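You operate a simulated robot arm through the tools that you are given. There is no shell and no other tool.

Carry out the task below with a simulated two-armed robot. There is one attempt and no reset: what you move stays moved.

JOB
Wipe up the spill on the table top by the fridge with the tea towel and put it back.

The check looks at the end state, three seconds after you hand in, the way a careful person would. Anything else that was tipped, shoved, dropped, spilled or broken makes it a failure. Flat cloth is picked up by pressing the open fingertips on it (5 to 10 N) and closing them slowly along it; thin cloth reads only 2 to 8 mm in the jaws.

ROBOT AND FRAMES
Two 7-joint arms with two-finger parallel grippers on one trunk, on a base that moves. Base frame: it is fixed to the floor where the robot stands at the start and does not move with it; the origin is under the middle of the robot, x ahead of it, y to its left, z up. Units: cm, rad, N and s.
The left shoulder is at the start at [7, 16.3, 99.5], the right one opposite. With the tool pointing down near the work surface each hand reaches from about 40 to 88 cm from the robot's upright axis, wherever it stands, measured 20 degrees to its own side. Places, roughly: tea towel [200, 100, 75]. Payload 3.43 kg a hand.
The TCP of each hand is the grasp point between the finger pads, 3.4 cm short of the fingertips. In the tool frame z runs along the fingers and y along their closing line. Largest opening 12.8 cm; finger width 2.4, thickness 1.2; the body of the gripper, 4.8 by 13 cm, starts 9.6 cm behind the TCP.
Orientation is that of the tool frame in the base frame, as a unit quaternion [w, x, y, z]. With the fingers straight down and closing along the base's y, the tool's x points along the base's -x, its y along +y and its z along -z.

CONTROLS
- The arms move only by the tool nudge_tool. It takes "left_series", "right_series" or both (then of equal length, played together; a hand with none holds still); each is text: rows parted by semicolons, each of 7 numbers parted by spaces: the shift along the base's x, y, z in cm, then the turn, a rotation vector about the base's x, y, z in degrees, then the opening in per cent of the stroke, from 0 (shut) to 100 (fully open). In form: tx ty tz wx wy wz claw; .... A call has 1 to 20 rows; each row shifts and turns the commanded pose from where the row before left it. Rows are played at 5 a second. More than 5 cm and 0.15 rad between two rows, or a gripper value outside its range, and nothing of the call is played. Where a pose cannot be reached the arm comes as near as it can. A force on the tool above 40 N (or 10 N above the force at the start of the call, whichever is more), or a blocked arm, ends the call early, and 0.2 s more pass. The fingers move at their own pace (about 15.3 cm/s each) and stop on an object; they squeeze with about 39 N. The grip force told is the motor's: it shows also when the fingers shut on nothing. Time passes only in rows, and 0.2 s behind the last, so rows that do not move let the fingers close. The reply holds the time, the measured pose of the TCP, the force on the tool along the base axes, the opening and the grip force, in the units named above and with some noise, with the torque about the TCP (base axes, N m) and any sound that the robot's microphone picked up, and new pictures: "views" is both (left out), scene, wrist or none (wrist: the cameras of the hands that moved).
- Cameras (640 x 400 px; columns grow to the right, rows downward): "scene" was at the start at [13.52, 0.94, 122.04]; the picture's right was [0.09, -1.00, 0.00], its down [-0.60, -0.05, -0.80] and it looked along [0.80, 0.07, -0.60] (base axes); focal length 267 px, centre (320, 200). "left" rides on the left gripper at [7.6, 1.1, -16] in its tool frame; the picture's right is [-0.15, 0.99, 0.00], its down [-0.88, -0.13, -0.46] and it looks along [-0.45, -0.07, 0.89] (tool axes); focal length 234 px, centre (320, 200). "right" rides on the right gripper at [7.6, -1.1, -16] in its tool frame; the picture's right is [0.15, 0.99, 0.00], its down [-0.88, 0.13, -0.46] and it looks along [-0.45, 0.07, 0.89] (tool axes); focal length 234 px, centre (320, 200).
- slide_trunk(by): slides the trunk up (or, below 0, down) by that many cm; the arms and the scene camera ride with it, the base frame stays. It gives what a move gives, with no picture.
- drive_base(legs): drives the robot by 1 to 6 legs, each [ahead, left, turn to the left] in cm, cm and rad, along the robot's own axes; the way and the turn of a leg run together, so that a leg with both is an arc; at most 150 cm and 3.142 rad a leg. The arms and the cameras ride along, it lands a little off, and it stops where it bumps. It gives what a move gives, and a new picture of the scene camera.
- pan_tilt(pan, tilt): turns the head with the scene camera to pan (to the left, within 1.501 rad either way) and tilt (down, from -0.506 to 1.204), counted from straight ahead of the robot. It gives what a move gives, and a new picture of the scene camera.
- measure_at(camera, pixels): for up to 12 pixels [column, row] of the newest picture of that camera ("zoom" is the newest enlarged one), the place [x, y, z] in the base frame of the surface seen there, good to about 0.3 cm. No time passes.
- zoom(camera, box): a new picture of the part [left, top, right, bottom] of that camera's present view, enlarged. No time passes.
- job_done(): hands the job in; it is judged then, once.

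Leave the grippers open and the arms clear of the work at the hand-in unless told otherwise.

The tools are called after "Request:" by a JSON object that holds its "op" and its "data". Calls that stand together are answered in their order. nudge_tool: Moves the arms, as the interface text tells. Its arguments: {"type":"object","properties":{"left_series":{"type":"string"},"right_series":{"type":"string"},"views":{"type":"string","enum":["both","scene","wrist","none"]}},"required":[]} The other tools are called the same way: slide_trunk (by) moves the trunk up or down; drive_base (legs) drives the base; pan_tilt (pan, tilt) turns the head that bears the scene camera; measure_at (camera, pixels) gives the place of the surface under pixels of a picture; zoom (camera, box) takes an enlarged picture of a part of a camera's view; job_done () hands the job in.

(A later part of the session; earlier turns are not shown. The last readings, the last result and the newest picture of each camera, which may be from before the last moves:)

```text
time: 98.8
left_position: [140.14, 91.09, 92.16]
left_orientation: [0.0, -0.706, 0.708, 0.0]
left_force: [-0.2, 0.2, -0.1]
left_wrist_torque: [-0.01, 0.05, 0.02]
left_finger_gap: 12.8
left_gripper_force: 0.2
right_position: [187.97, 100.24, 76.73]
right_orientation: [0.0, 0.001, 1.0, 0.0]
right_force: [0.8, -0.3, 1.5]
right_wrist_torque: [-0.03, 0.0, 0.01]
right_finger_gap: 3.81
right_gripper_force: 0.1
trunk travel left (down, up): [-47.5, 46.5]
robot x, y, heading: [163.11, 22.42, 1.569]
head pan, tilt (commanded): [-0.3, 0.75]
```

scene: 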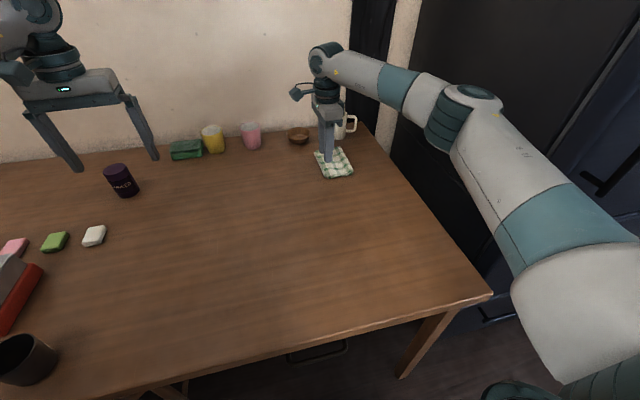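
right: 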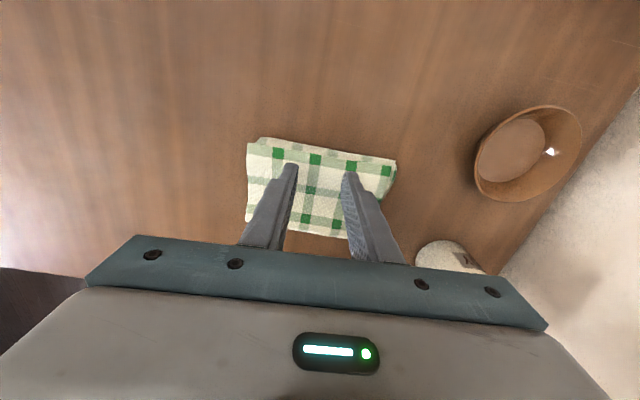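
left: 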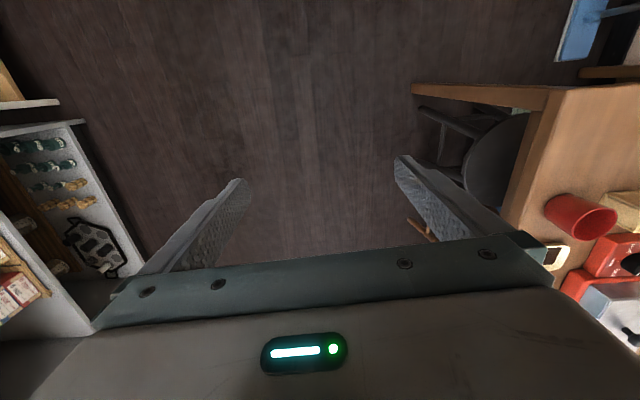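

Contact is starting (1.5 N, maybe noise) at TCP z 76.73. I'll go down a little more in 0.15 cm steps.

Request:
{"op": "nudge_tool", "data": {"right_series": "0 0 -0.15 0 0 0 30; 0 0 -0.15 0 0 0 30; 0 0 0 0 0 0 30", "views": "none"}}

```text
time: 99.6
left_position: [140.13, 90.97, 92.22]
left_orientation: [-0.001, -0.706, 0.709, 0.0]
left_force: [0.6, -0.1, 0.4]
left_wrist_torque: [-0.01, 0.01, 0.0]
left_finger_gap: 12.78
left_gripper_force: 0.1
right_position: [188.06, 100.24, 76.5]
right_orientation: [0.0, 0.002, 1.0, 0.001]
right_force: [1.7, -0.3, 8.2]
right_wrist_torque: [-0.16, 0.06, 0.03]
right_finger_gap: 3.82
right_gripper_force: 0.1
trunk travel left (down, up): [-47.5, 46.5]
robot x, y, heading: [163.49, 22.89, 1.567]
head pan, tilt (commanded): [-0.3, 0.75]
```

8.2 N now. I'll ease up slightly and close slowly to pinch the top layer.

Request:
{"op": "nudge_tool", "data": {"right_series": "0 0 0.06 0 0 0 30; 0 0 0 0 0 0 27; 0 0 0 0 0 0 24; 0 0 0 0 0 0 21; 0 0 0 0 0 0 18; 0 0 0 0 0 0 15; 0 0 0 0 0 0 12; 0 0 0 0 0 0 9; 0 0 0 0 0 0 6; 0 0 0 0 0 0 3; 0 0 0 0 0 0 0; 0 0 0 0 0 0 0; 0 0 0 0 0 0 0", "views": "both"}}

Request:
{"op": "zoom", "data": {"camera": "scene", "box": [290, 110, 380, 190]}}

```text
time: 102.4
left_position: [139.99, 90.97, 92.22]
left_orientation: [-0.001, -0.706, 0.708, 0.001]
left_force: [-0.7, -0.3, 0.8]
left_wrist_torque: [-0.01, 0.01, -0.02]
left_finger_gap: 12.8
left_gripper_force: 0.1
right_position: [188.01, 100.29, 76.47]
right_orientation: [-0.001, 0.002, 1.0, 0.0]
right_force: [0.2, -0.2, 0.1]
right_wrist_torque: [-0.04, -0.03, 0.02]
right_finger_gap: 0.66
right_gripper_force: 38.8
trunk travel left (down, up): [-47.5, 46.5]
robot x, y, heading: [163.46, 22.59, 1.561]
head pan, tilt (commanded): [-0.3, 0.75]
```

scene: 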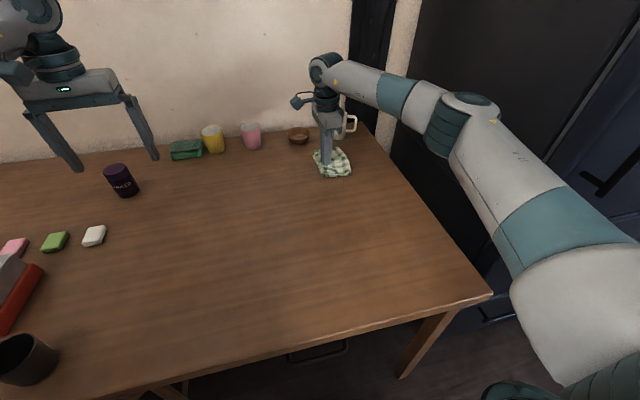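
right: 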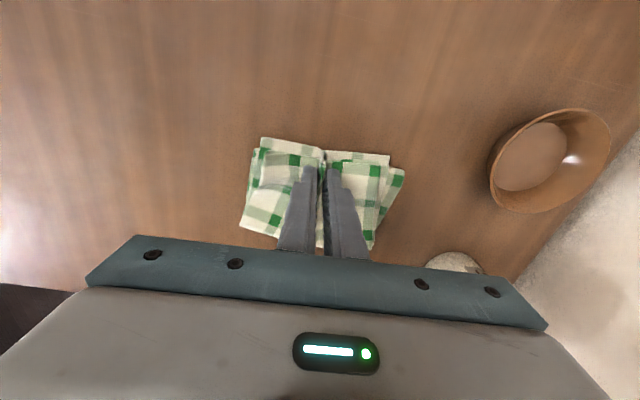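

```text
5.00 times, centred on (335, 150) of scene
```

zoom: 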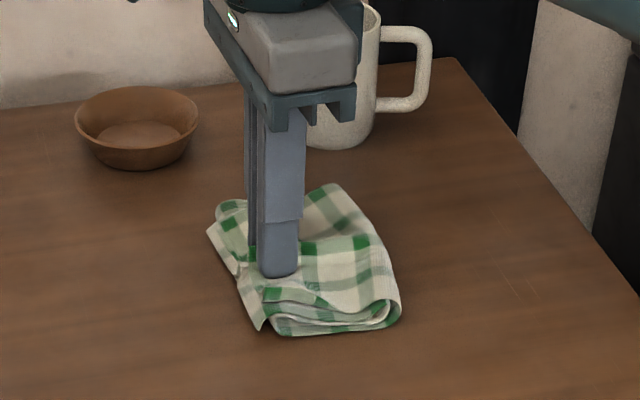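

The gap reads 0.66 cm, which suggests mostly the top layer. I'll lift 2.5 cm and check whether the bottom layer stays on the table.

Request:
{"op": "nudge_tool", "data": {"right_series": "0.3 0 0.5 0 0 0 0; 0.5 0 1 0 0 0 0; 0.5 0 1.2 0 0 0 0; 0 0 0 0 0 0 0", "views": "both"}}

Request:
{"op": "zoom", "data": {"camera": "scene", "box": [290, 110, 380, 190]}}

Request:
{"op": "zoom", "data": {"camera": "right", "box": [220, 100, 440, 240]}}

```text
time: 103.4
left_position: [140.0, 91.05, 92.23]
left_orientation: [0.0, -0.706, 0.709, 0.0]
left_force: [0.2, 0.3, 0.0]
left_wrist_torque: [0.02, -0.01, 0.01]
left_finger_gap: 12.82
left_gripper_force: 0.0
right_position: [189.34, 100.26, 79.14]
right_orientation: [0.0, 0.002, 1.0, -0.001]
right_force: [-0.1, 0.1, -0.9]
right_wrist_torque: [-0.02, 0.0, 0.01]
right_finger_gap: 0.64
right_gripper_force: 39.4
trunk travel left (down, up): [-47.5, 46.5]
robot x, y, heading: [163.74, 22.65, 1.57]
head pan, tilt (commanded): [-0.3, 0.75]
```

scene: 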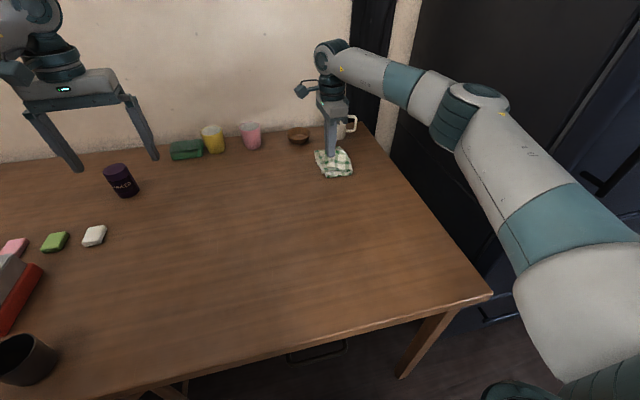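
right: 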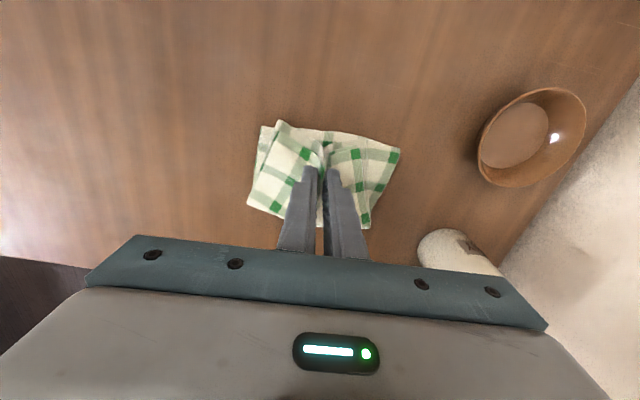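

```text
5.00 times, centred on (335, 150) of scene
```

zoom: 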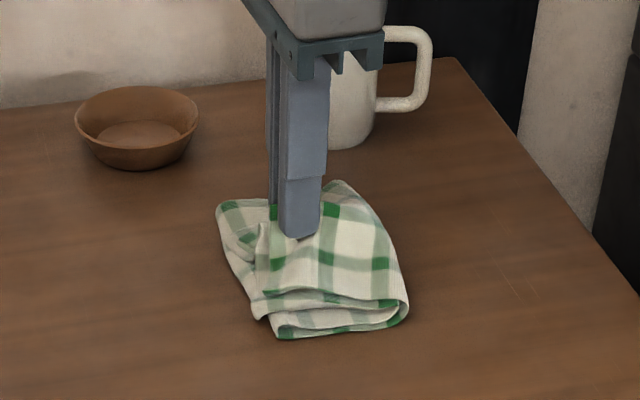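

```text
2.86 times, centred on (330, 170) of right
```

zoom: 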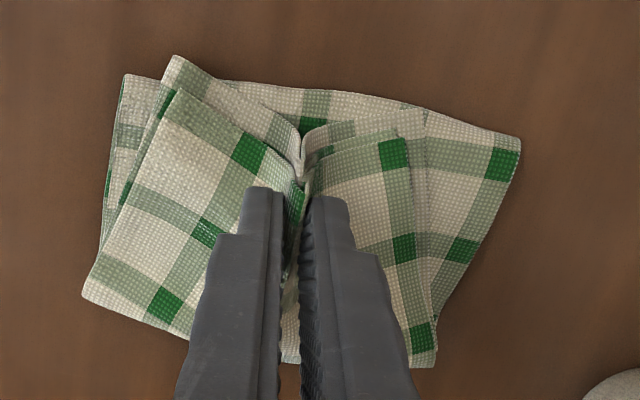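

The bottom layer stays on the table and the upper part lifts. I'll continue in an arc to the right over the crease (x≈194.4), halfway first.

Request:
{"op": "nudge_tool", "data": {"right_series": "1 0 1.2 0 0 0 0; 1.2 0 1.2 0 0 0 0; 1.5 0 0.8 0 0 0 0; 1.5 0 0.2 0 0 0 0; 0 0 0 0 0 0 0", "views": "both"}}

Request:
{"op": "zoom", "data": {"camera": "scene", "box": [290, 110, 380, 190]}}

Request:
{"op": "zoom", "data": {"camera": "right", "box": [220, 80, 440, 220]}}

```text
time: 104.6
left_position: [140.06, 91.13, 92.14]
left_orientation: [0.0, -0.706, 0.708, 0.0]
left_force: [0.3, 0.1, -0.5]
left_wrist_torque: [-0.02, 0.03, 0.03]
left_finger_gap: 12.8
left_gripper_force: 0.0
right_position: [194.48, 100.37, 82.66]
right_orientation: [0.0, 0.002, 1.0, -0.001]
right_force: [1.1, 0.0, 1.3]
right_wrist_torque: [0.01, 0.03, 0.04]
right_finger_gap: 0.65
right_gripper_force: 38.9
trunk travel left (down, up): [-47.5, 46.5]
robot x, y, heading: [163.39, 22.8, 1.562]
head pan, tilt (commanded): [-0.3, 0.75]
```

scene: 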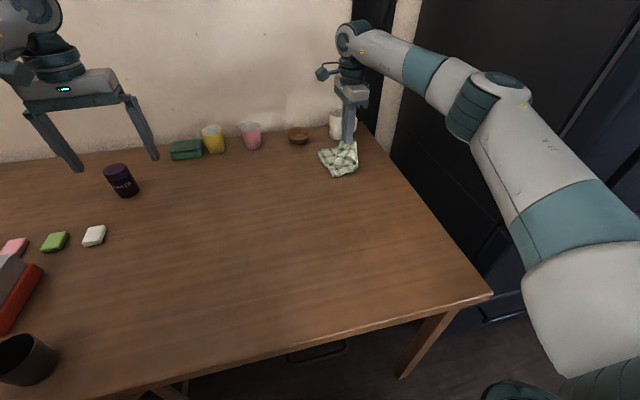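
right: 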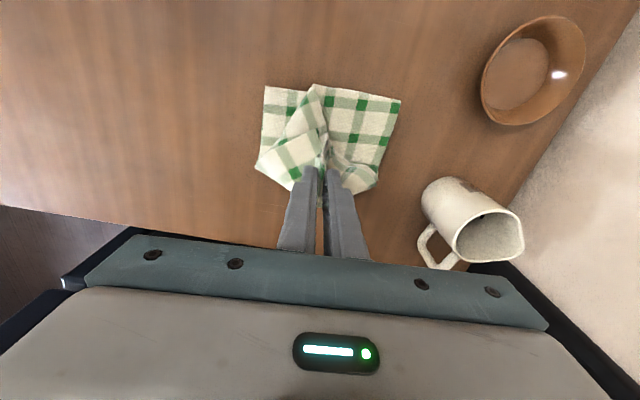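

```text
5.00 times, centred on (335, 150) of scene
```

zoom: 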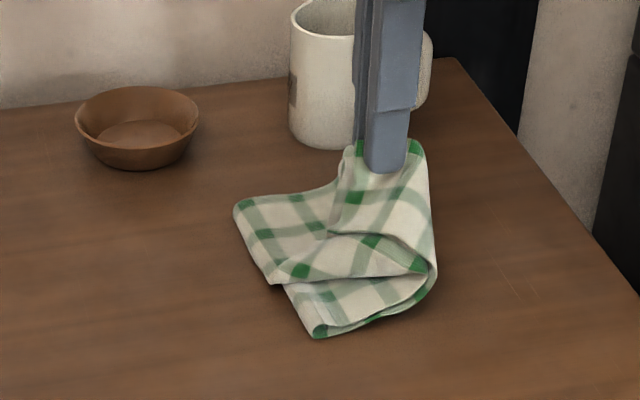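

```text
2.86 times, centred on (330, 150) of right
```

zoom: 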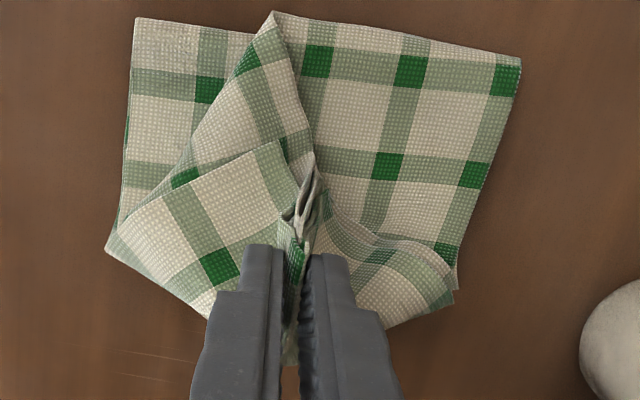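

The fold is opening: the bottom layer lies exposed and the top is being carried over. I'll continue the arc to the right and down to x≈201.5.

Request:
{"op": "nudge_tool", "data": {"right_series": "1.8 0 -0.2 0 0 0 0; 1.6 0 -0.9 0 0 0 0; 1.4 0 -1.2 0 0 0 0; 1.2 0 -1.3 0 0 0 0; 0.8 0 -1.2 0 0 0 0; 0 0 0 0 0 0 0", "views": "both"}}

Request:
{"op": "zoom", "data": {"camera": "scene", "box": [290, 110, 380, 190]}}

Request:
{"op": "zoom", "data": {"camera": "right", "box": [220, 80, 440, 220]}}

```text
time: 106.0
left_position: [140.07, 91.0, 92.23]
left_orientation: [0.001, -0.706, 0.708, 0.0]
left_force: [0.6, -0.3, 0.0]
left_wrist_torque: [-0.01, 0.0, 0.01]
left_finger_gap: 12.8
left_gripper_force: 0.0
right_position: [201.25, 100.35, 77.7]
right_orientation: [0.0, 0.002, 1.0, -0.001]
right_force: [0.0, 0.3, 0.0]
right_wrist_torque: [0.01, 0.01, 0.03]
right_finger_gap: 0.69
right_gripper_force: 39.2
trunk travel left (down, up): [-47.5, 46.5]
robot x, y, heading: [163.43, 22.71, 1.573]
head pan, tilt (commanded): [-0.3, 0.75]
```

scene: 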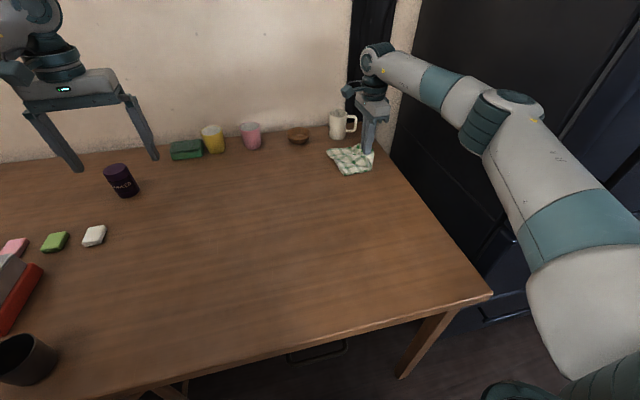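
right: 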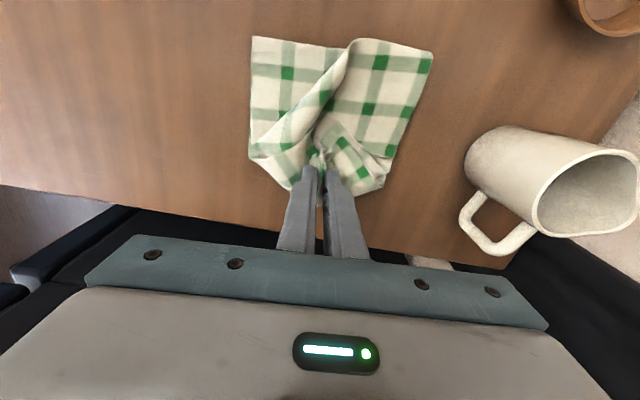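

```text
5.00 times, centred on (335, 150) of scene
```

zoom: 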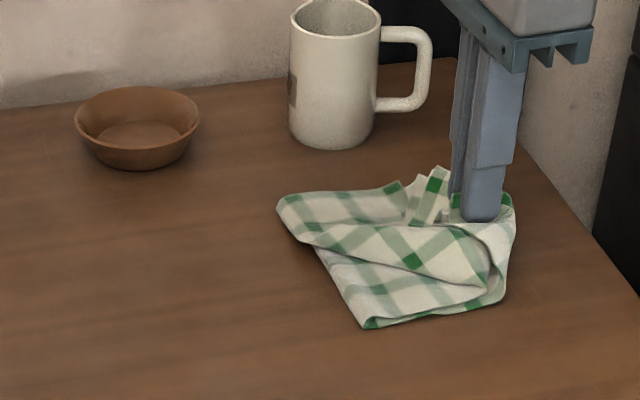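

```text
2.86 times, centred on (330, 150) of right
```

zoom: 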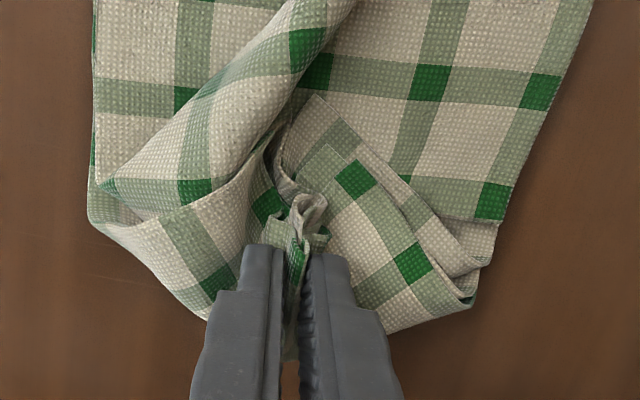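

The towel unfolded partly, and the whole thing seems to have slid right a little. I'll measure where it lies now.

Request:
{"op": "measure_at", "data": {"camera": "scene", "pixels": [[327, 151], [341, 174], [345, 172], [369, 167], [371, 152], [346, 148], [335, 160], [350, 160], [385, 165]]}}

```text
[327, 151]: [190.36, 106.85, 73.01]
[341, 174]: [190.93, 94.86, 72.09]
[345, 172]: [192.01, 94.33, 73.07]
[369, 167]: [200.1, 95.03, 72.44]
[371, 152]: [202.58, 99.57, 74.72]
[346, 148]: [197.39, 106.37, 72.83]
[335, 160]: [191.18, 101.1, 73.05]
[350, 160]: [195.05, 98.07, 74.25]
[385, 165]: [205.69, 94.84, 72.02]
```

The left edge is now at x≈190.5, and the top part is slack with a diagonal crease. But I'm holding the towel by one edge, so the clean way is to lift it fully, let it hang from that edge, and lay it down trailing from left to right. I'll lift it up while moving left.

Request:
{"op": "nudge_tool", "data": {"right_series": "-0.5 0 2 0 0 0 0; -1.5 0 3 0 0 0 0; -2 0 3 0 0 0 0; -3 0 3 0 0 0 0; -3 0 3 0 0 0 0; -3 0 2.5 0 0 0 0; -2 0 1 0 0 0 0; 0 0 0 0 0 0 0; 0 0 0 0 0 0 0", "views": "both"}}

Request:
{"op": "zoom", "data": {"camera": "scene", "box": [260, 60, 400, 180]}}

```text
time: 108.0
left_position: [140.05, 91.04, 92.15]
left_orientation: [0.0, -0.706, 0.709, 0.0]
left_force: [-0.1, -0.3, -0.7]
left_wrist_torque: [0.01, 0.03, -0.02]
left_finger_gap: 12.8
left_gripper_force: 0.0
right_position: [186.35, 100.4, 95.42]
right_orientation: [0.0, 0.002, 1.0, 0.0]
right_force: [-0.2, -0.7, 0.0]
right_wrist_torque: [0.02, 0.01, 0.02]
right_finger_gap: 0.67
right_gripper_force: 39.1
trunk travel left (down, up): [-47.5, 46.5]
robot x, y, heading: [163.2, 22.74, 1.568]
head pan, tilt (commanded): [-0.3, 0.75]
```

scene: 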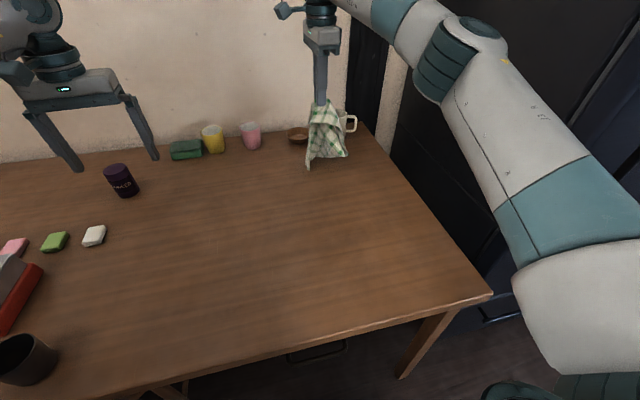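
right: 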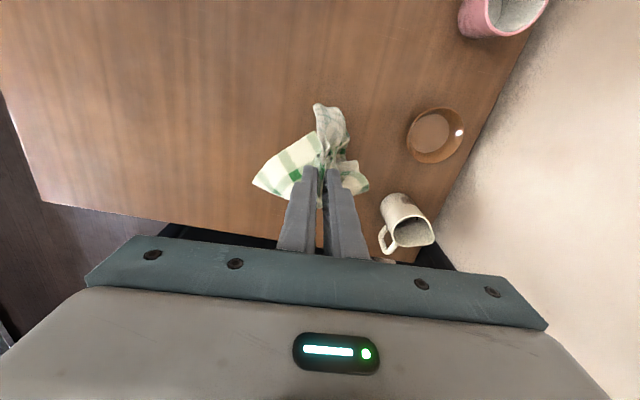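

```text
3.33 times, centred on (330, 120) of scene
```

zoom: 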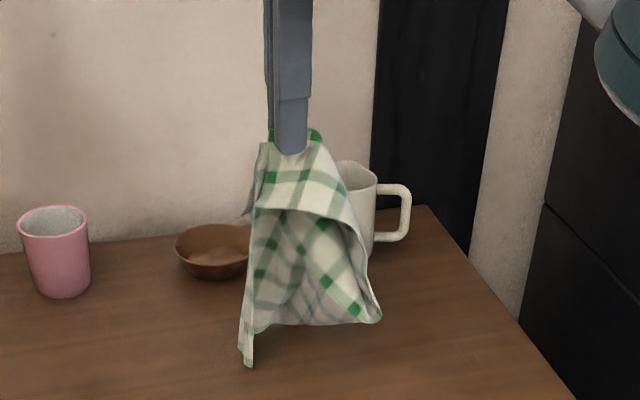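

The towel hangs from the pinch with the far edge lowest. I'll measure the hanging corners to know the height.

Request:
{"op": "measure_at", "data": {"camera": "zoom", "pixels": [[248, 360], [375, 318], [300, 320], [300, 190], [262, 200], [320, 140], [300, 260]]}}

Request:
{"op": "zoom", "data": {"camera": "right", "box": [220, 80, 440, 220]}}

```text
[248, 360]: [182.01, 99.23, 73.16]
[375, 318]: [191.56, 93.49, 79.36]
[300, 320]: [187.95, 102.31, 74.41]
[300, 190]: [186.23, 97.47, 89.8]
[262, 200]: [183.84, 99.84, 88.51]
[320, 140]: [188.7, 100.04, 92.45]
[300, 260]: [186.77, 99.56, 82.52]
```

```text
2.86 times, centred on (330, 150) of right
```

zoom: 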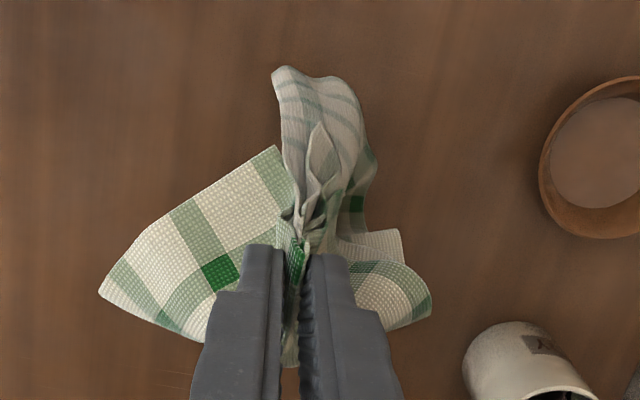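

The lowest corner just touches the table at x≈182, trailing to the left, which is what I want. I'll lay it down along a quarter arc to the right, ending at x≈200.5.

Request:
{"op": "nudge_tool", "data": {"right_series": "2 0 -1.5 0 0 0 0; 2 0 -1.5 0 0 0 0; 2 0 -1.8 0 0 0 0; 2 0 -2.2 0 0 0 0; 2 0 -2.5 0 0 0 0; 1.8 0 -2.7 0 0 0 0; 1.3 0 -3 0 0 0 0; 0.8 0 -2.2 0 0 0 0; 0.3 0 -1 0 0 0 0; 0 0 0 0 0 0 0", "views": "both"}}

Request:
{"op": "zoom", "data": {"camera": "scene", "box": [290, 110, 380, 190]}}

Request:
{"op": "zoom", "data": {"camera": "right", "box": [200, 0, 480, 200]}}

```text
time: 110.2
left_position: [140.25, 91.07, 92.15]
left_orientation: [-0.001, -0.706, 0.708, 0.0]
left_force: [1.0, 0.0, 0.3]
left_wrist_torque: [-0.02, 0.02, 0.01]
left_finger_gap: 12.79
left_gripper_force: 0.0
right_position: [200.43, 100.26, 76.93]
right_orientation: [0.0, 0.002, 1.0, 0.0]
right_force: [0.1, 1.5, 0.7]
right_wrist_torque: [0.02, 0.01, 0.03]
right_finger_gap: 0.67
right_gripper_force: 39.0
trunk travel left (down, up): [-47.5, 46.5]
robot x, y, heading: [163.64, 22.69, 1.565]
head pan, tilt (commanded): [-0.3, 0.75]
```

scene: 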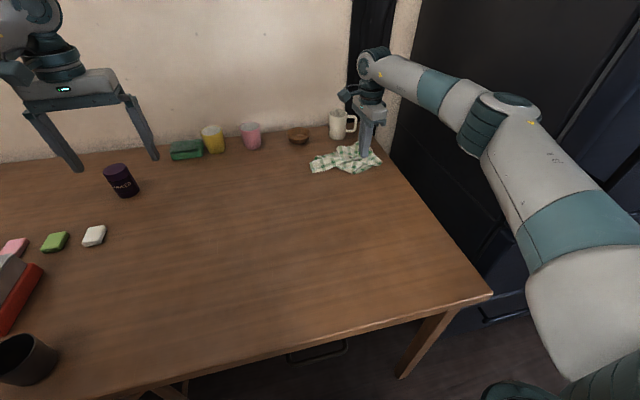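
right: 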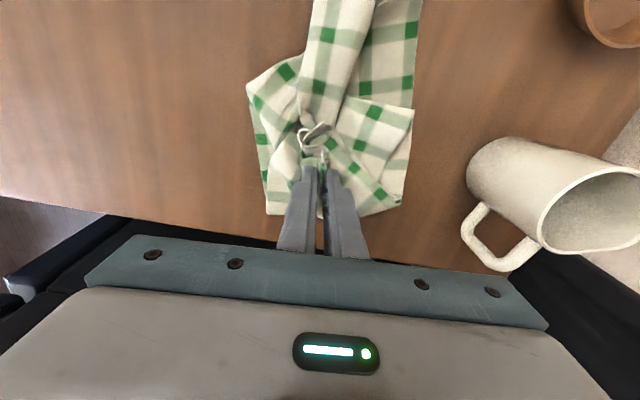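

```text
5.00 times, centred on (335, 150) of scene
```

zoom: 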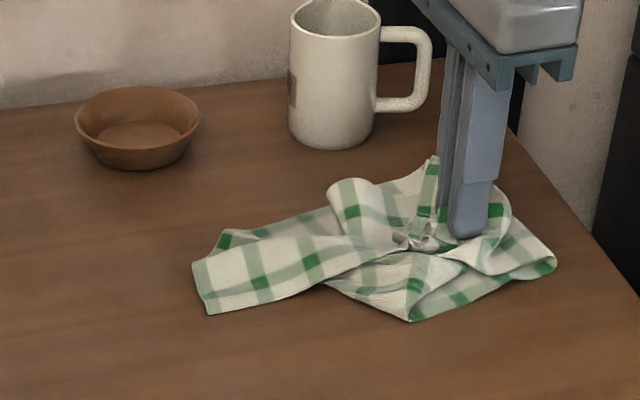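

```text
2.00 times, centred on (340, 100) of right
```

zoom: 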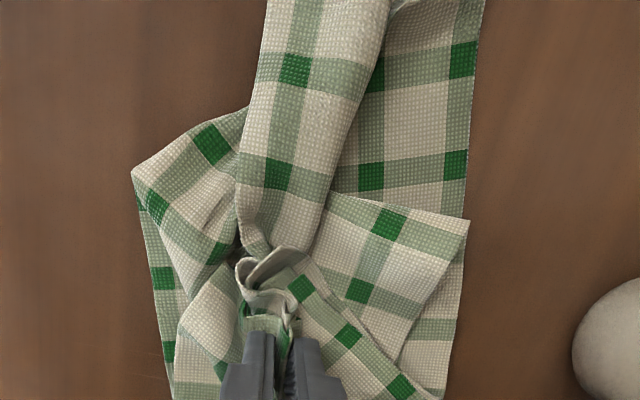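

Hmm, more cloth has come out than I expected. The towel itself is several layers folded together, and I caught an inner layer. I'll release it gently here and take a good look before tidying.

Request:
{"op": "nudge_tool", "data": {"right_series": "0 0 -0.4 0 0 0 0; 0 0 0 0 0 0 5; 0 0 0 0 0 0 10; 0 0 0 0 0 0 15; 0 0 0 0 0 0 22; 0 0 0 0 0 0 22; 0 0 1 0 0 0 22; 0 0 2 0 0 0 22; 0 0 4 0 0 0 22; 0 0 4 0 0 0 22; -4 0 2 0 0 0 22; -4 0 2 0 0 0 22; 0 0 0 0 0 0 22", "views": "both"}}

Request:
{"op": "zoom", "data": {"camera": "scene", "box": [290, 110, 390, 190]}}

Request:
{"op": "zoom", "data": {"camera": "right", "box": [200, 60, 480, 235]}}

```text
time: 113.0
left_position: [140.22, 91.03, 92.37]
left_orientation: [0.0, -0.706, 0.708, 0.0]
left_force: [0.6, -0.4, 0.5]
left_wrist_torque: [-0.01, 0.03, -0.03]
left_finger_gap: 12.78
left_gripper_force: 0.1
right_position: [192.56, 100.17, 91.35]
right_orientation: [0.0, 0.002, 1.0, 0.001]
right_force: [-1.1, -0.1, 0.3]
right_wrist_torque: [0.04, 0.01, 0.01]
right_finger_gap: 2.84
right_gripper_force: 0.0
trunk travel left (down, up): [-47.5, 46.5]
robot x, y, heading: [163.75, 22.88, 1.569]
head pan, tilt (commanded): [-0.3, 0.75]
```

scene: 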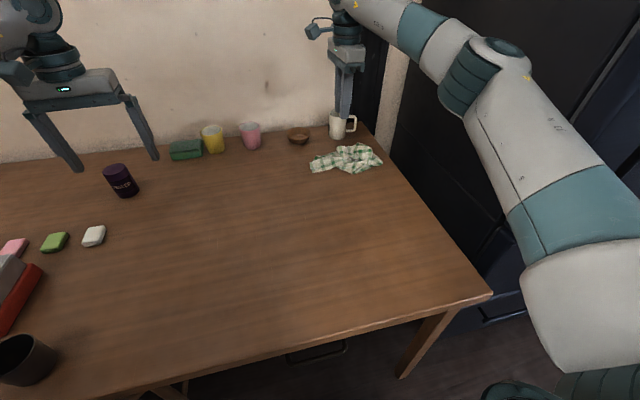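
right: 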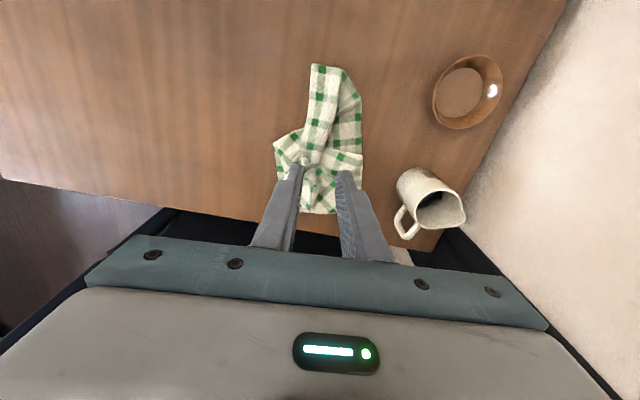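

```text
5.00 times, centred on (340, 150) of scene
```

zoom: 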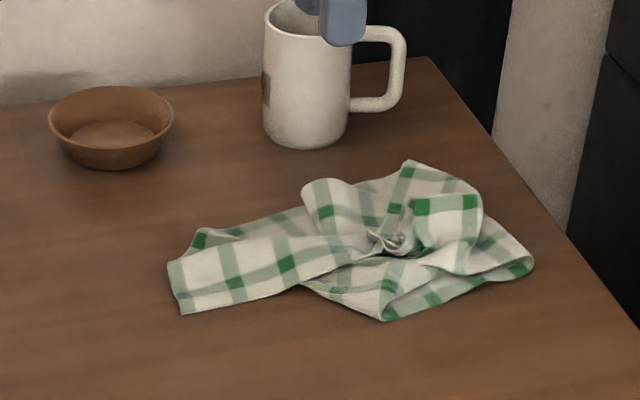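

```text
2.29 times, centred on (340, 148) of right
```

zoom: 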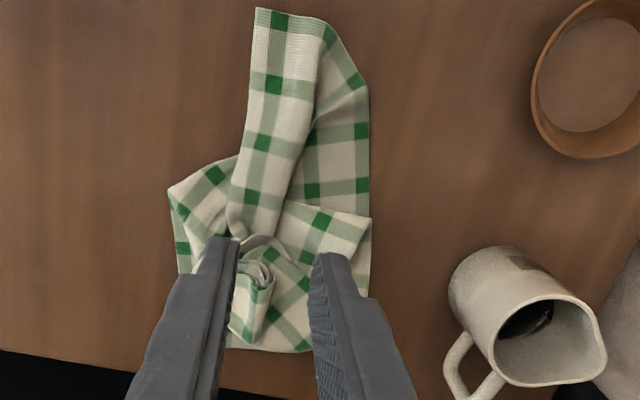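

The towel lies in about the right place but rumpled. I'll measure its outline to judge where it lies compared with the original x 184–201, y 94–106.

Request:
{"op": "measure_at", "data": {"camera": "right", "pixels": [[312, 66], [344, 72], [360, 100], [361, 155], [276, 144], [280, 180], [300, 210], [334, 212], [318, 115], [345, 130], [290, 160], [318, 170]]}}

Request:
{"op": "measure_at", "data": {"camera": "zoom", "pixels": [[245, 330], [305, 352], [372, 225], [172, 195], [255, 15], [340, 45], [270, 255], [300, 180], [345, 180], [260, 310]]}}

```text
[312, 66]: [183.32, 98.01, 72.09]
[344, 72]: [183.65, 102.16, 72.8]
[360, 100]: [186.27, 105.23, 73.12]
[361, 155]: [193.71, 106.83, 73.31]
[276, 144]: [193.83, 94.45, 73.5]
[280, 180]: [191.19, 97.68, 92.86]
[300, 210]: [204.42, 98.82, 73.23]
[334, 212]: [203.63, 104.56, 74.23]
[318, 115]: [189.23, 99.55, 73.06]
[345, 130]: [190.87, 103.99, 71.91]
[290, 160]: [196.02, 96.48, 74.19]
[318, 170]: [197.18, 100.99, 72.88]
```

```text
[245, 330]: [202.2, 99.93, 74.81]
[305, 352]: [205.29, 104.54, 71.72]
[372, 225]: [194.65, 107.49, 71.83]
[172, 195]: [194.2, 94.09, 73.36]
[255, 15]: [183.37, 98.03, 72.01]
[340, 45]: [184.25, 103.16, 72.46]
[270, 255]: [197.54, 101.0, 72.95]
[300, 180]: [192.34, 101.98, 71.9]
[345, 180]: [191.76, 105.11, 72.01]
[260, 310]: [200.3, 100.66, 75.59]
```

Its extent is x 183–205, y 94–107, so it's centred within about 2 cm of where it was, but there's a bunched knot at (200, 100). I'll undo that the reverse way: press closed fingertips on the knot and open them slowly along y to spread the cloth. First I'll move above it with the fingers closed.

Request:
{"op": "nudge_tool", "data": {"right_series": "3 0 0 0 0 0 0; 3.5 0 0 0 0 0 0; 0 0 -4 0 0 0 0; 0 0 -4 0 0 0 0; 0 0 -3 0 0 0 0; 0 0 -1 0 0 0 0; 0 0 0 0 0 0 0", "views": "both"}}

Request:
{"op": "zoom", "data": {"camera": "scene", "box": [290, 110, 390, 190]}}

```text
time: 114.6
left_position: [140.19, 91.03, 92.14]
left_orientation: [0.0, -0.706, 0.708, -0.001]
left_force: [0.7, -0.7, -1.0]
left_wrist_torque: [-0.01, 0.01, -0.01]
left_finger_gap: 12.82
left_gripper_force: 0.1
right_position: [198.98, 100.29, 79.4]
right_orientation: [-0.001, 0.002, 1.0, 0.001]
right_force: [0.2, 0.7, 0.5]
right_wrist_torque: [0.01, -0.03, -0.03]
right_finger_gap: 0.0
right_gripper_force: 32.8
trunk travel left (down, up): [-47.5, 46.5]
robot x, y, heading: [163.1, 22.7, 1.572]
head pan, tilt (commanded): [-0.3, 0.75]
```

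scene: 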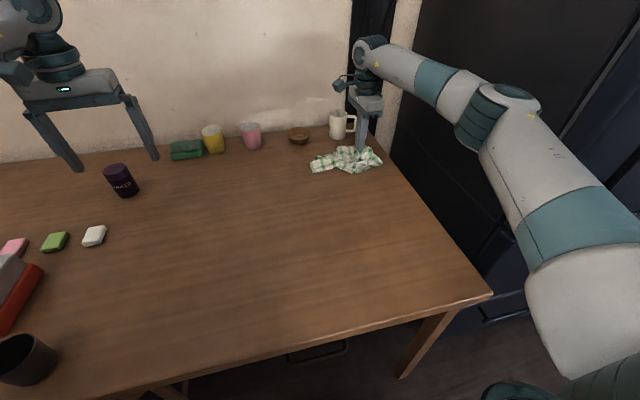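
right: 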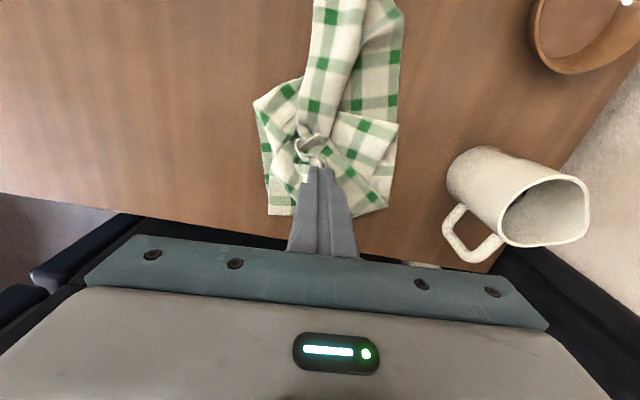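

```text
5.00 times, centred on (340, 150) of scene
```

zoom: 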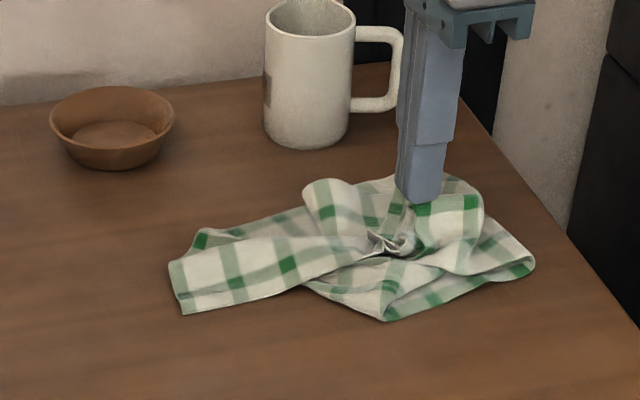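

The tips are just above the bump. I'll press down slowly.

Request:
{"op": "nudge_tool", "data": {"right_series": "0 0 -0.5 0 0 0 0; 0 0 -0.5 0 0 0 0; 0 0 -0.5 0 0 0 0; 0 0 -0.4 0 0 0 0; 0 0 0 0 0 0 0", "views": "none"}}

```text
time: 115.8
left_position: [140.02, 90.96, 92.26]
left_orientation: [-0.001, -0.706, 0.708, 0.0]
left_force: [-0.5, 0.4, 0.9]
left_wrist_torque: [-0.04, -0.02, 0.01]
left_finger_gap: 12.8
left_gripper_force: 0.1
right_position: [199.1, 100.4, 77.63]
right_orientation: [0.0, 0.002, 1.0, 0.0]
right_force: [-0.2, 0.3, 0.9]
right_wrist_torque: [-0.05, -0.04, 0.03]
right_finger_gap: 0.04
right_gripper_force: 32.8
trunk travel left (down, up): [-47.5, 46.5]
robot x, y, heading: [163.72, 22.87, 1.563]
head pan, tilt (commanded): [-0.3, 0.75]
```

Request:
{"op": "nudge_tool", "data": {"right_series": "0 0 -0.4 0 0 0 0; 0 0 -0.3 0 0 0 0; 0 0 -0.2 0 0 0 0; 0 0 0 0 0 0 0", "views": "none"}}

```text
time: 116.8
left_position: [140.11, 90.92, 92.18]
left_orientation: [0.0, -0.706, 0.708, 0.0]
left_force: [-0.6, 0.9, 0.1]
left_wrist_torque: [-0.04, 0.01, -0.01]
left_finger_gap: 12.81
left_gripper_force: 0.0
right_position: [198.9, 100.34, 76.6]
right_orientation: [0.001, 0.002, 1.0, 0.001]
right_force: [-0.6, 0.4, 0.8]
right_wrist_torque: [0.02, 0.03, 0.04]
right_finger_gap: 0.0
right_gripper_force: 33.1
trunk travel left (down, up): [-47.5, 46.5]
robot x, y, heading: [163.36, 22.61, 1.567]
head pan, tilt (commanded): [-0.3, 0.75]
```

Still soft. I'll continue down in small steps until I feel 5–8 N.

Request:
{"op": "nudge_tool", "data": {"right_series": "0 0 -0.2 0 0 0 0; 0 0 -0.2 0 0 0 0; 0 0 -0.1 0 0 0 0; 0 0 0 0 0 0 0", "views": "wrist"}}

```text
time: 117.8
left_position: [140.15, 90.93, 92.22]
left_orientation: [0.001, -0.706, 0.708, 0.0]
left_force: [0.0, 0.1, -0.3]
left_wrist_torque: [0.01, -0.04, 0.01]
left_finger_gap: 12.82
left_gripper_force: 0.1
right_position: [198.93, 100.23, 76.41]
right_orientation: [0.001, 0.002, 1.0, 0.002]
right_force: [-0.2, 0.9, 10.2]
right_wrist_torque: [0.02, -0.05, -0.01]
right_finger_gap: 0.03
right_gripper_force: 33.1
trunk travel left (down, up): [-47.5, 46.5]
robot x, y, heading: [163.66, 22.34, 1.571]
head pan, tilt (commanded): [-0.3, 0.75]
```

right: 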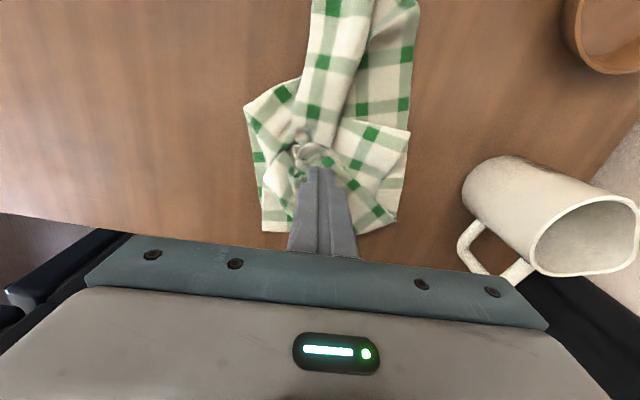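

Pressing with 10 N. I'll ease up a touch and open slowly to spread the cloth along y.

Request:
{"op": "nudge_tool", "data": {"right_series": "-0.5 0 0.06 0 0 0 0; 0 0 0 0 0 0 5; 0 0 0 0 0 0 10; 0 0 0 0 0 0 15; 0 0 0 0 0 0 20; 0 0 0 0 0 0 25; 0 0 0 0 0 0 30; 0 0 0 0 0 0 35; 0 0 0 0 0 0 40; 0 0 0 0 0 0 45; 0 0 0 0 0 0 50; 0 0 0 0 0 0 55; 0 0 0 0 0 0 60; 0 0 0 0 0 0 60", "views": "both"}}

Request:
{"op": "zoom", "data": {"camera": "scene", "box": [290, 110, 390, 190]}}

```text
time: 120.8
left_position: [140.14, 91.05, 92.3]
left_orientation: [0.0, -0.706, 0.709, 0.0]
left_force: [-0.5, -0.1, 0.2]
left_wrist_torque: [-0.04, 0.02, -0.01]
left_finger_gap: 12.82
left_gripper_force: 0.1
right_position: [198.57, 100.33, 76.14]
right_orientation: [0.0, 0.001, 1.0, 0.0]
right_force: [-0.7, 0.4, -0.1]
right_wrist_torque: [-0.01, 0.0, -0.02]
right_finger_gap: 7.65
right_gripper_force: 0.1
trunk travel left (down, up): [-47.5, 46.5]
robot x, y, heading: [163.45, 22.88, 1.57]
head pan, tilt (commanded): [-0.3, 0.75]
```

scene: 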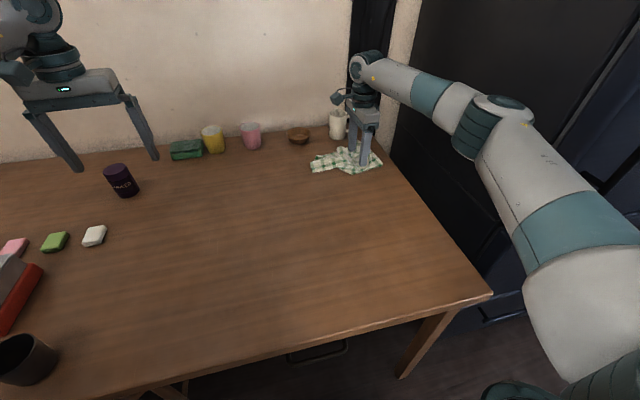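
right: 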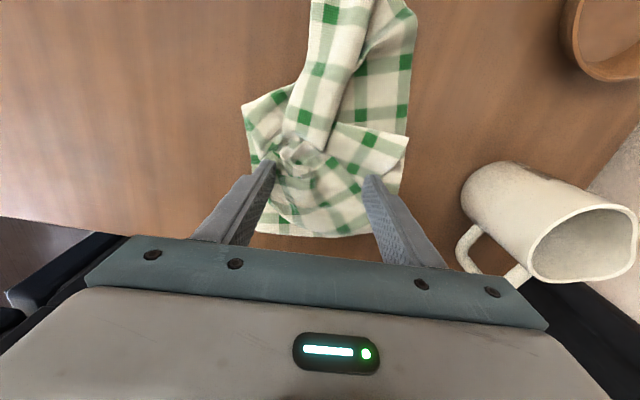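

```text
5.00 times, centred on (340, 150) of scene
```

zoom: 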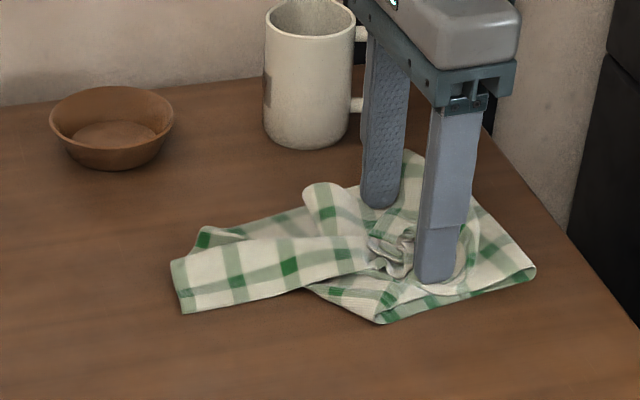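

That flattened the right end. I'll raise the hand, move left over the narrow strip at x≈188 with the fingers closed, and look again.

Request:
{"op": "nudge_tool", "data": {"right_series": "0 0 1.5 0 0 0 60; 0 0 3 0 0 0 60; 0 0 3 0 0 0 40; -4 0 2 0 0 0 20; -4 0 0 0 0 0 0; 0 0 0 0 0 0 0", "views": "both"}}

Request:
{"op": "zoom", "data": {"camera": "scene", "box": [290, 110, 390, 190]}}

Request:
{"op": "zoom", "data": {"camera": "right", "box": [200, 60, 480, 260]}}

```text
time: 122.2
left_position: [140.28, 90.98, 92.22]
left_orientation: [0.0, -0.705, 0.709, 0.0]
left_force: [0.3, -0.8, -0.1]
left_wrist_torque: [-0.01, 0.01, -0.01]
left_finger_gap: 12.78
left_gripper_force: 0.0
right_position: [190.6, 100.16, 85.76]
right_orientation: [-0.001, 0.002, 1.0, 0.001]
right_force: [0.5, 0.3, 0.1]
right_wrist_torque: [0.0, 0.0, 0.02]
right_finger_gap: 0.0
right_gripper_force: 33.5
trunk travel left (down, up): [-47.5, 46.5]
robot x, y, heading: [163.51, 22.66, 1.564]
head pan, tilt (commanded): [-0.3, 0.75]
```

scene: 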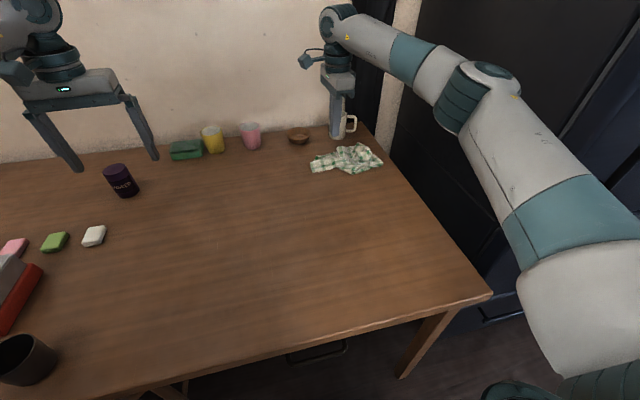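
right: 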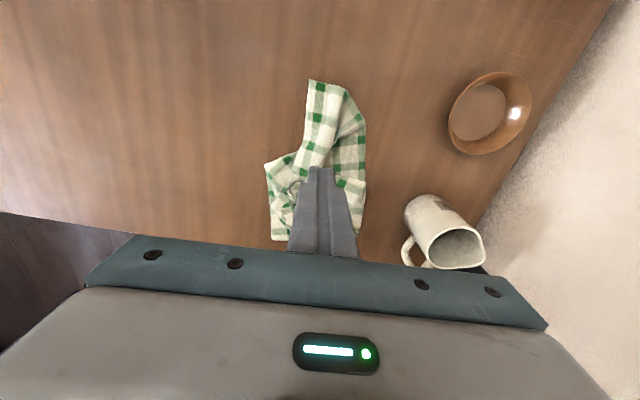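

```text
5.00 times, centred on (340, 150) of scene
```

zoom: 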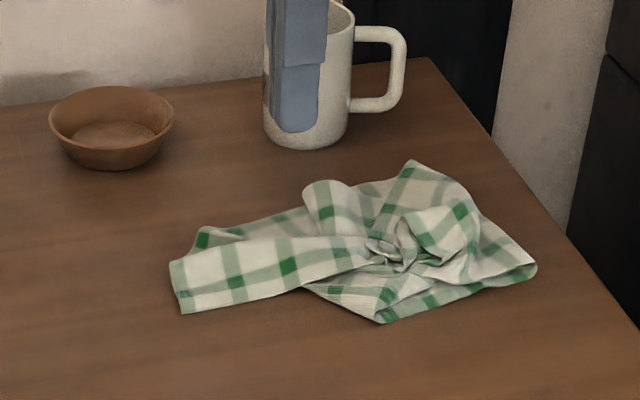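

```text
2.00 times, centred on (340, 160) of right
```

zoom: 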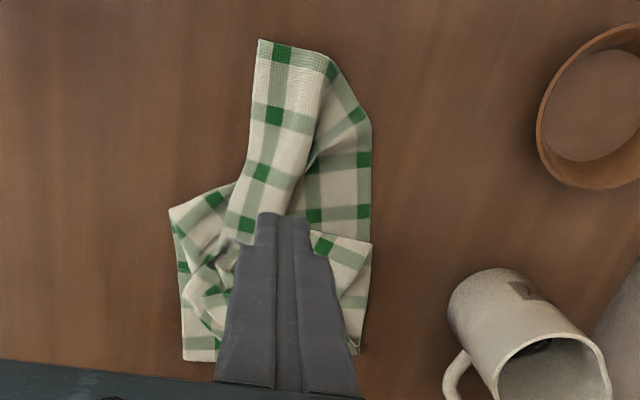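

There's still a rumple in the middle. The towel is really a long cloth folded over once. Its fold is now at the right end (x≈203–205) and the loose ends are at the left (x≈183). The neatest fix is to turn the hand back, pinch it along the fold, lift it so both halves hang straight, and lay it down again trailing to the left, as I did well before. I'll turn the hand back first.

Request:
{"op": "nudge_tool", "data": {"right_series": "0 0 4 0 0 0 20; 0 0 2 0 0 8.2 20; 0 0 0 0 0 8.2 20; 0 0 0 0 0 8.2 20; 0 0 0 0 0 8.2 20; 0 0 0 0 0 8.2 20; 0 0 0 0 0 8.2 20; 0 0 0 0 0 8.2 20; 0 0 0 0 0 8.2 20; 0 0 0 0 0 8.2 20; 0 0 0 0 0 8.2 20; 0 0 0 0 0 8 20; 0 0 0 0 0 0 20", "views": "both"}}

Request:
{"op": "zoom", "data": {"camera": "scene", "box": [300, 130, 390, 190]}}

Request:
{"op": "zoom", "data": {"camera": "right", "box": [180, 40, 460, 240]}}

```text
time: 125.0
left_position: [140.03, 90.98, 92.18]
left_orientation: [0.0, -0.706, 0.708, 0.0]
left_force: [-0.4, -1.0, -0.7]
left_wrist_torque: [0.0, 0.0, 0.02]
left_finger_gap: 12.8
left_gripper_force: 0.0
right_position: [190.55, 100.36, 91.65]
right_orientation: [0.0, -0.707, 0.707, 0.0]
right_force: [0.1, 0.1, 0.3]
right_wrist_torque: [0.02, 0.0, 0.01]
right_finger_gap: 2.56
right_gripper_force: 0.1
trunk travel left (down, up): [-47.5, 46.5]
robot x, y, heading: [163.39, 22.65, 1.564]
head pan, tilt (commanded): [-0.3, 0.75]
```

scene: 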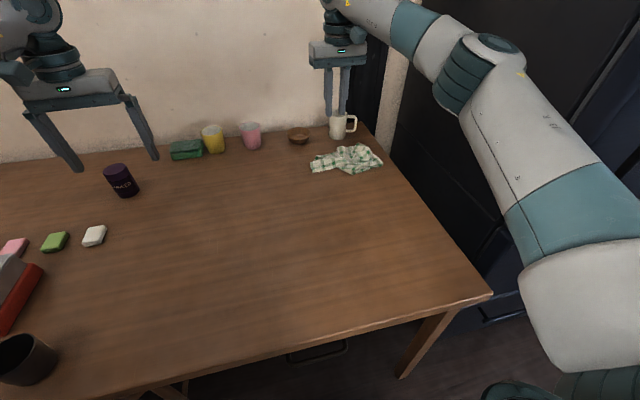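
right: 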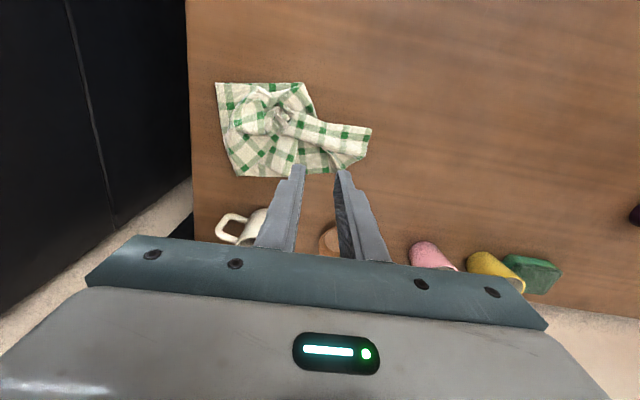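

```text
6.67 times, centred on (345, 160) of scene
```

zoom: 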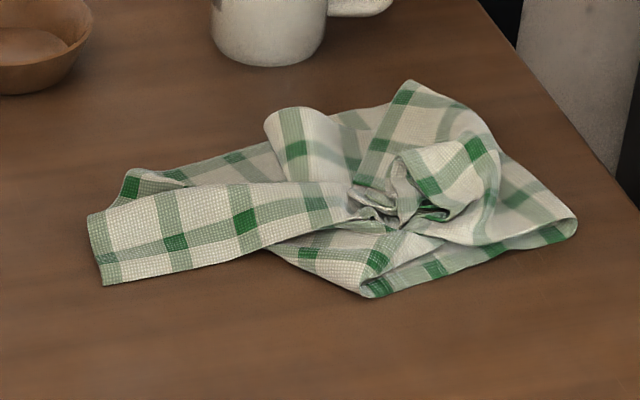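

```text
2.00 times, centred on (320, 140) of right
```

zoom: 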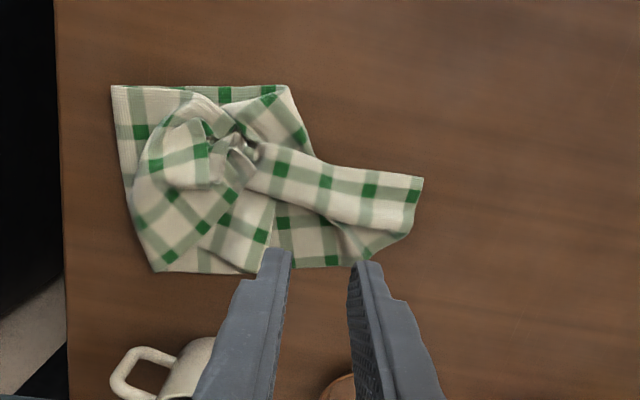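

Now I see it clearly from above (picture left is +x). A flat base sheet lies to the right and the upper half is twisted into a rosette and strip. I'll measure the key points.

Request:
{"op": "measure_at", "data": {"camera": "zoom", "pixels": [[115, 90], [158, 268], [288, 90], [360, 262], [420, 182], [412, 232], [232, 155], [190, 150], [75, 250], [60, 60], [300, 180], [200, 210]]}}

```text
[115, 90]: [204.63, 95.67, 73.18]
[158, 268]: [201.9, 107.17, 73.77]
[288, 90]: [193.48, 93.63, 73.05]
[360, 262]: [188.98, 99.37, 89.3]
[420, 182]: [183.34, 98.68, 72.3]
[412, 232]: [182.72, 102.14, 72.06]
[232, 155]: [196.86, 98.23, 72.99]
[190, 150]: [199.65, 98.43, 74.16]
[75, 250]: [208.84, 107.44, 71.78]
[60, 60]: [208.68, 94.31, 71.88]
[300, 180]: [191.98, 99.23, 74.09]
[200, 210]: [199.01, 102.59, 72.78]
```

The table edge is at x≈209. The loose ends are at x≈183 (strip) and x≈205, with the slack in the rosette between them. My plan is to pinch the strip's left end, pull it left so the rosette straightens out, then fold it back over to the right. First I'll hover over the strip end at (186, 100.2).

Request:
{"op": "nudge_tool", "data": {"right_series": "-2.3 -0.1 0 0 0 0 30; -2.3 -0.1 -2 0 0 0 30; 0 0 -4 0 0 0 30; 0 0 -4 0 0 0 30; 0 0 -3 0 0 0 30; 0 0 0 0 0 0 30", "views": "both"}}

Request:
{"op": "zoom", "data": {"camera": "right", "box": [180, 40, 460, 240]}}

```text
time: 126.4
left_position: [139.96, 90.99, 92.23]
left_orientation: [-0.001, -0.706, 0.708, 0.001]
left_force: [0.8, -0.7, -0.6]
left_wrist_torque: [0.0, 0.01, 0.02]
left_finger_gap: 12.83
left_gripper_force: 0.2
right_position: [185.91, 100.1, 78.79]
right_orientation: [0.0, -0.706, 0.709, 0.001]
right_force: [-0.2, 0.0, 0.4]
right_wrist_torque: [-0.01, -0.01, 0.01]
right_finger_gap: 3.83
right_gripper_force: 0.1
trunk travel left (down, up): [-47.5, 46.5]
robot x, y, heading: [163.6, 22.96, 1.564]
head pan, tilt (commanded): [-0.3, 0.75]
```

scene: 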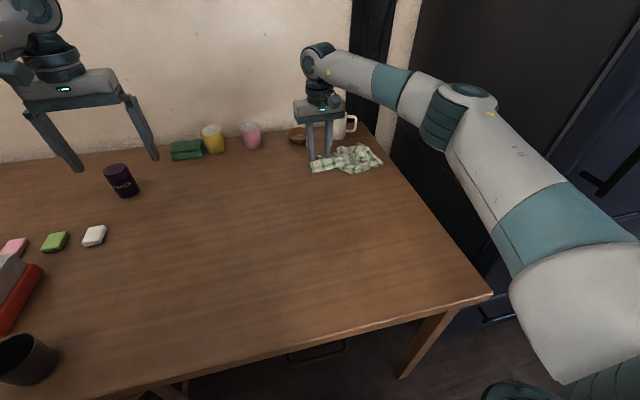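
right: 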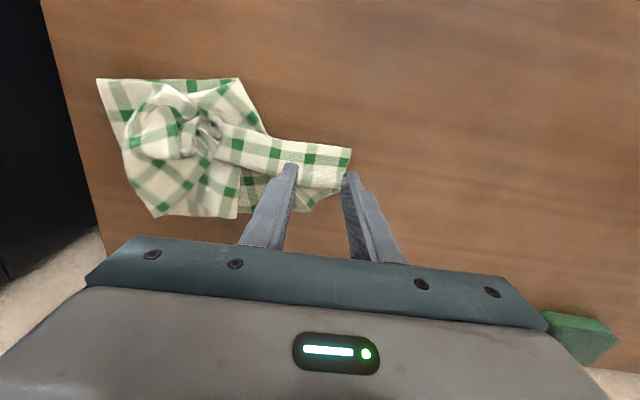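

```text
2.00 times, centred on (320, 140) of right
```

zoom: 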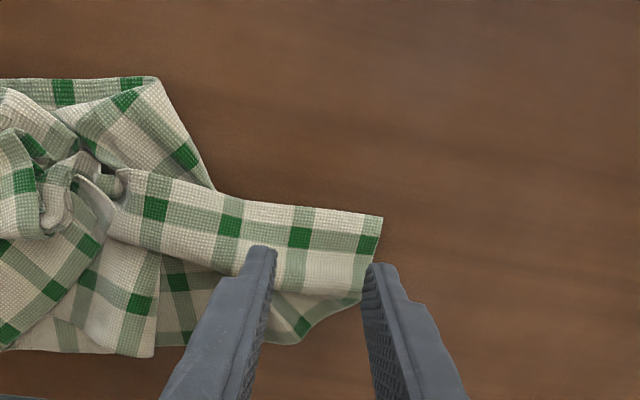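

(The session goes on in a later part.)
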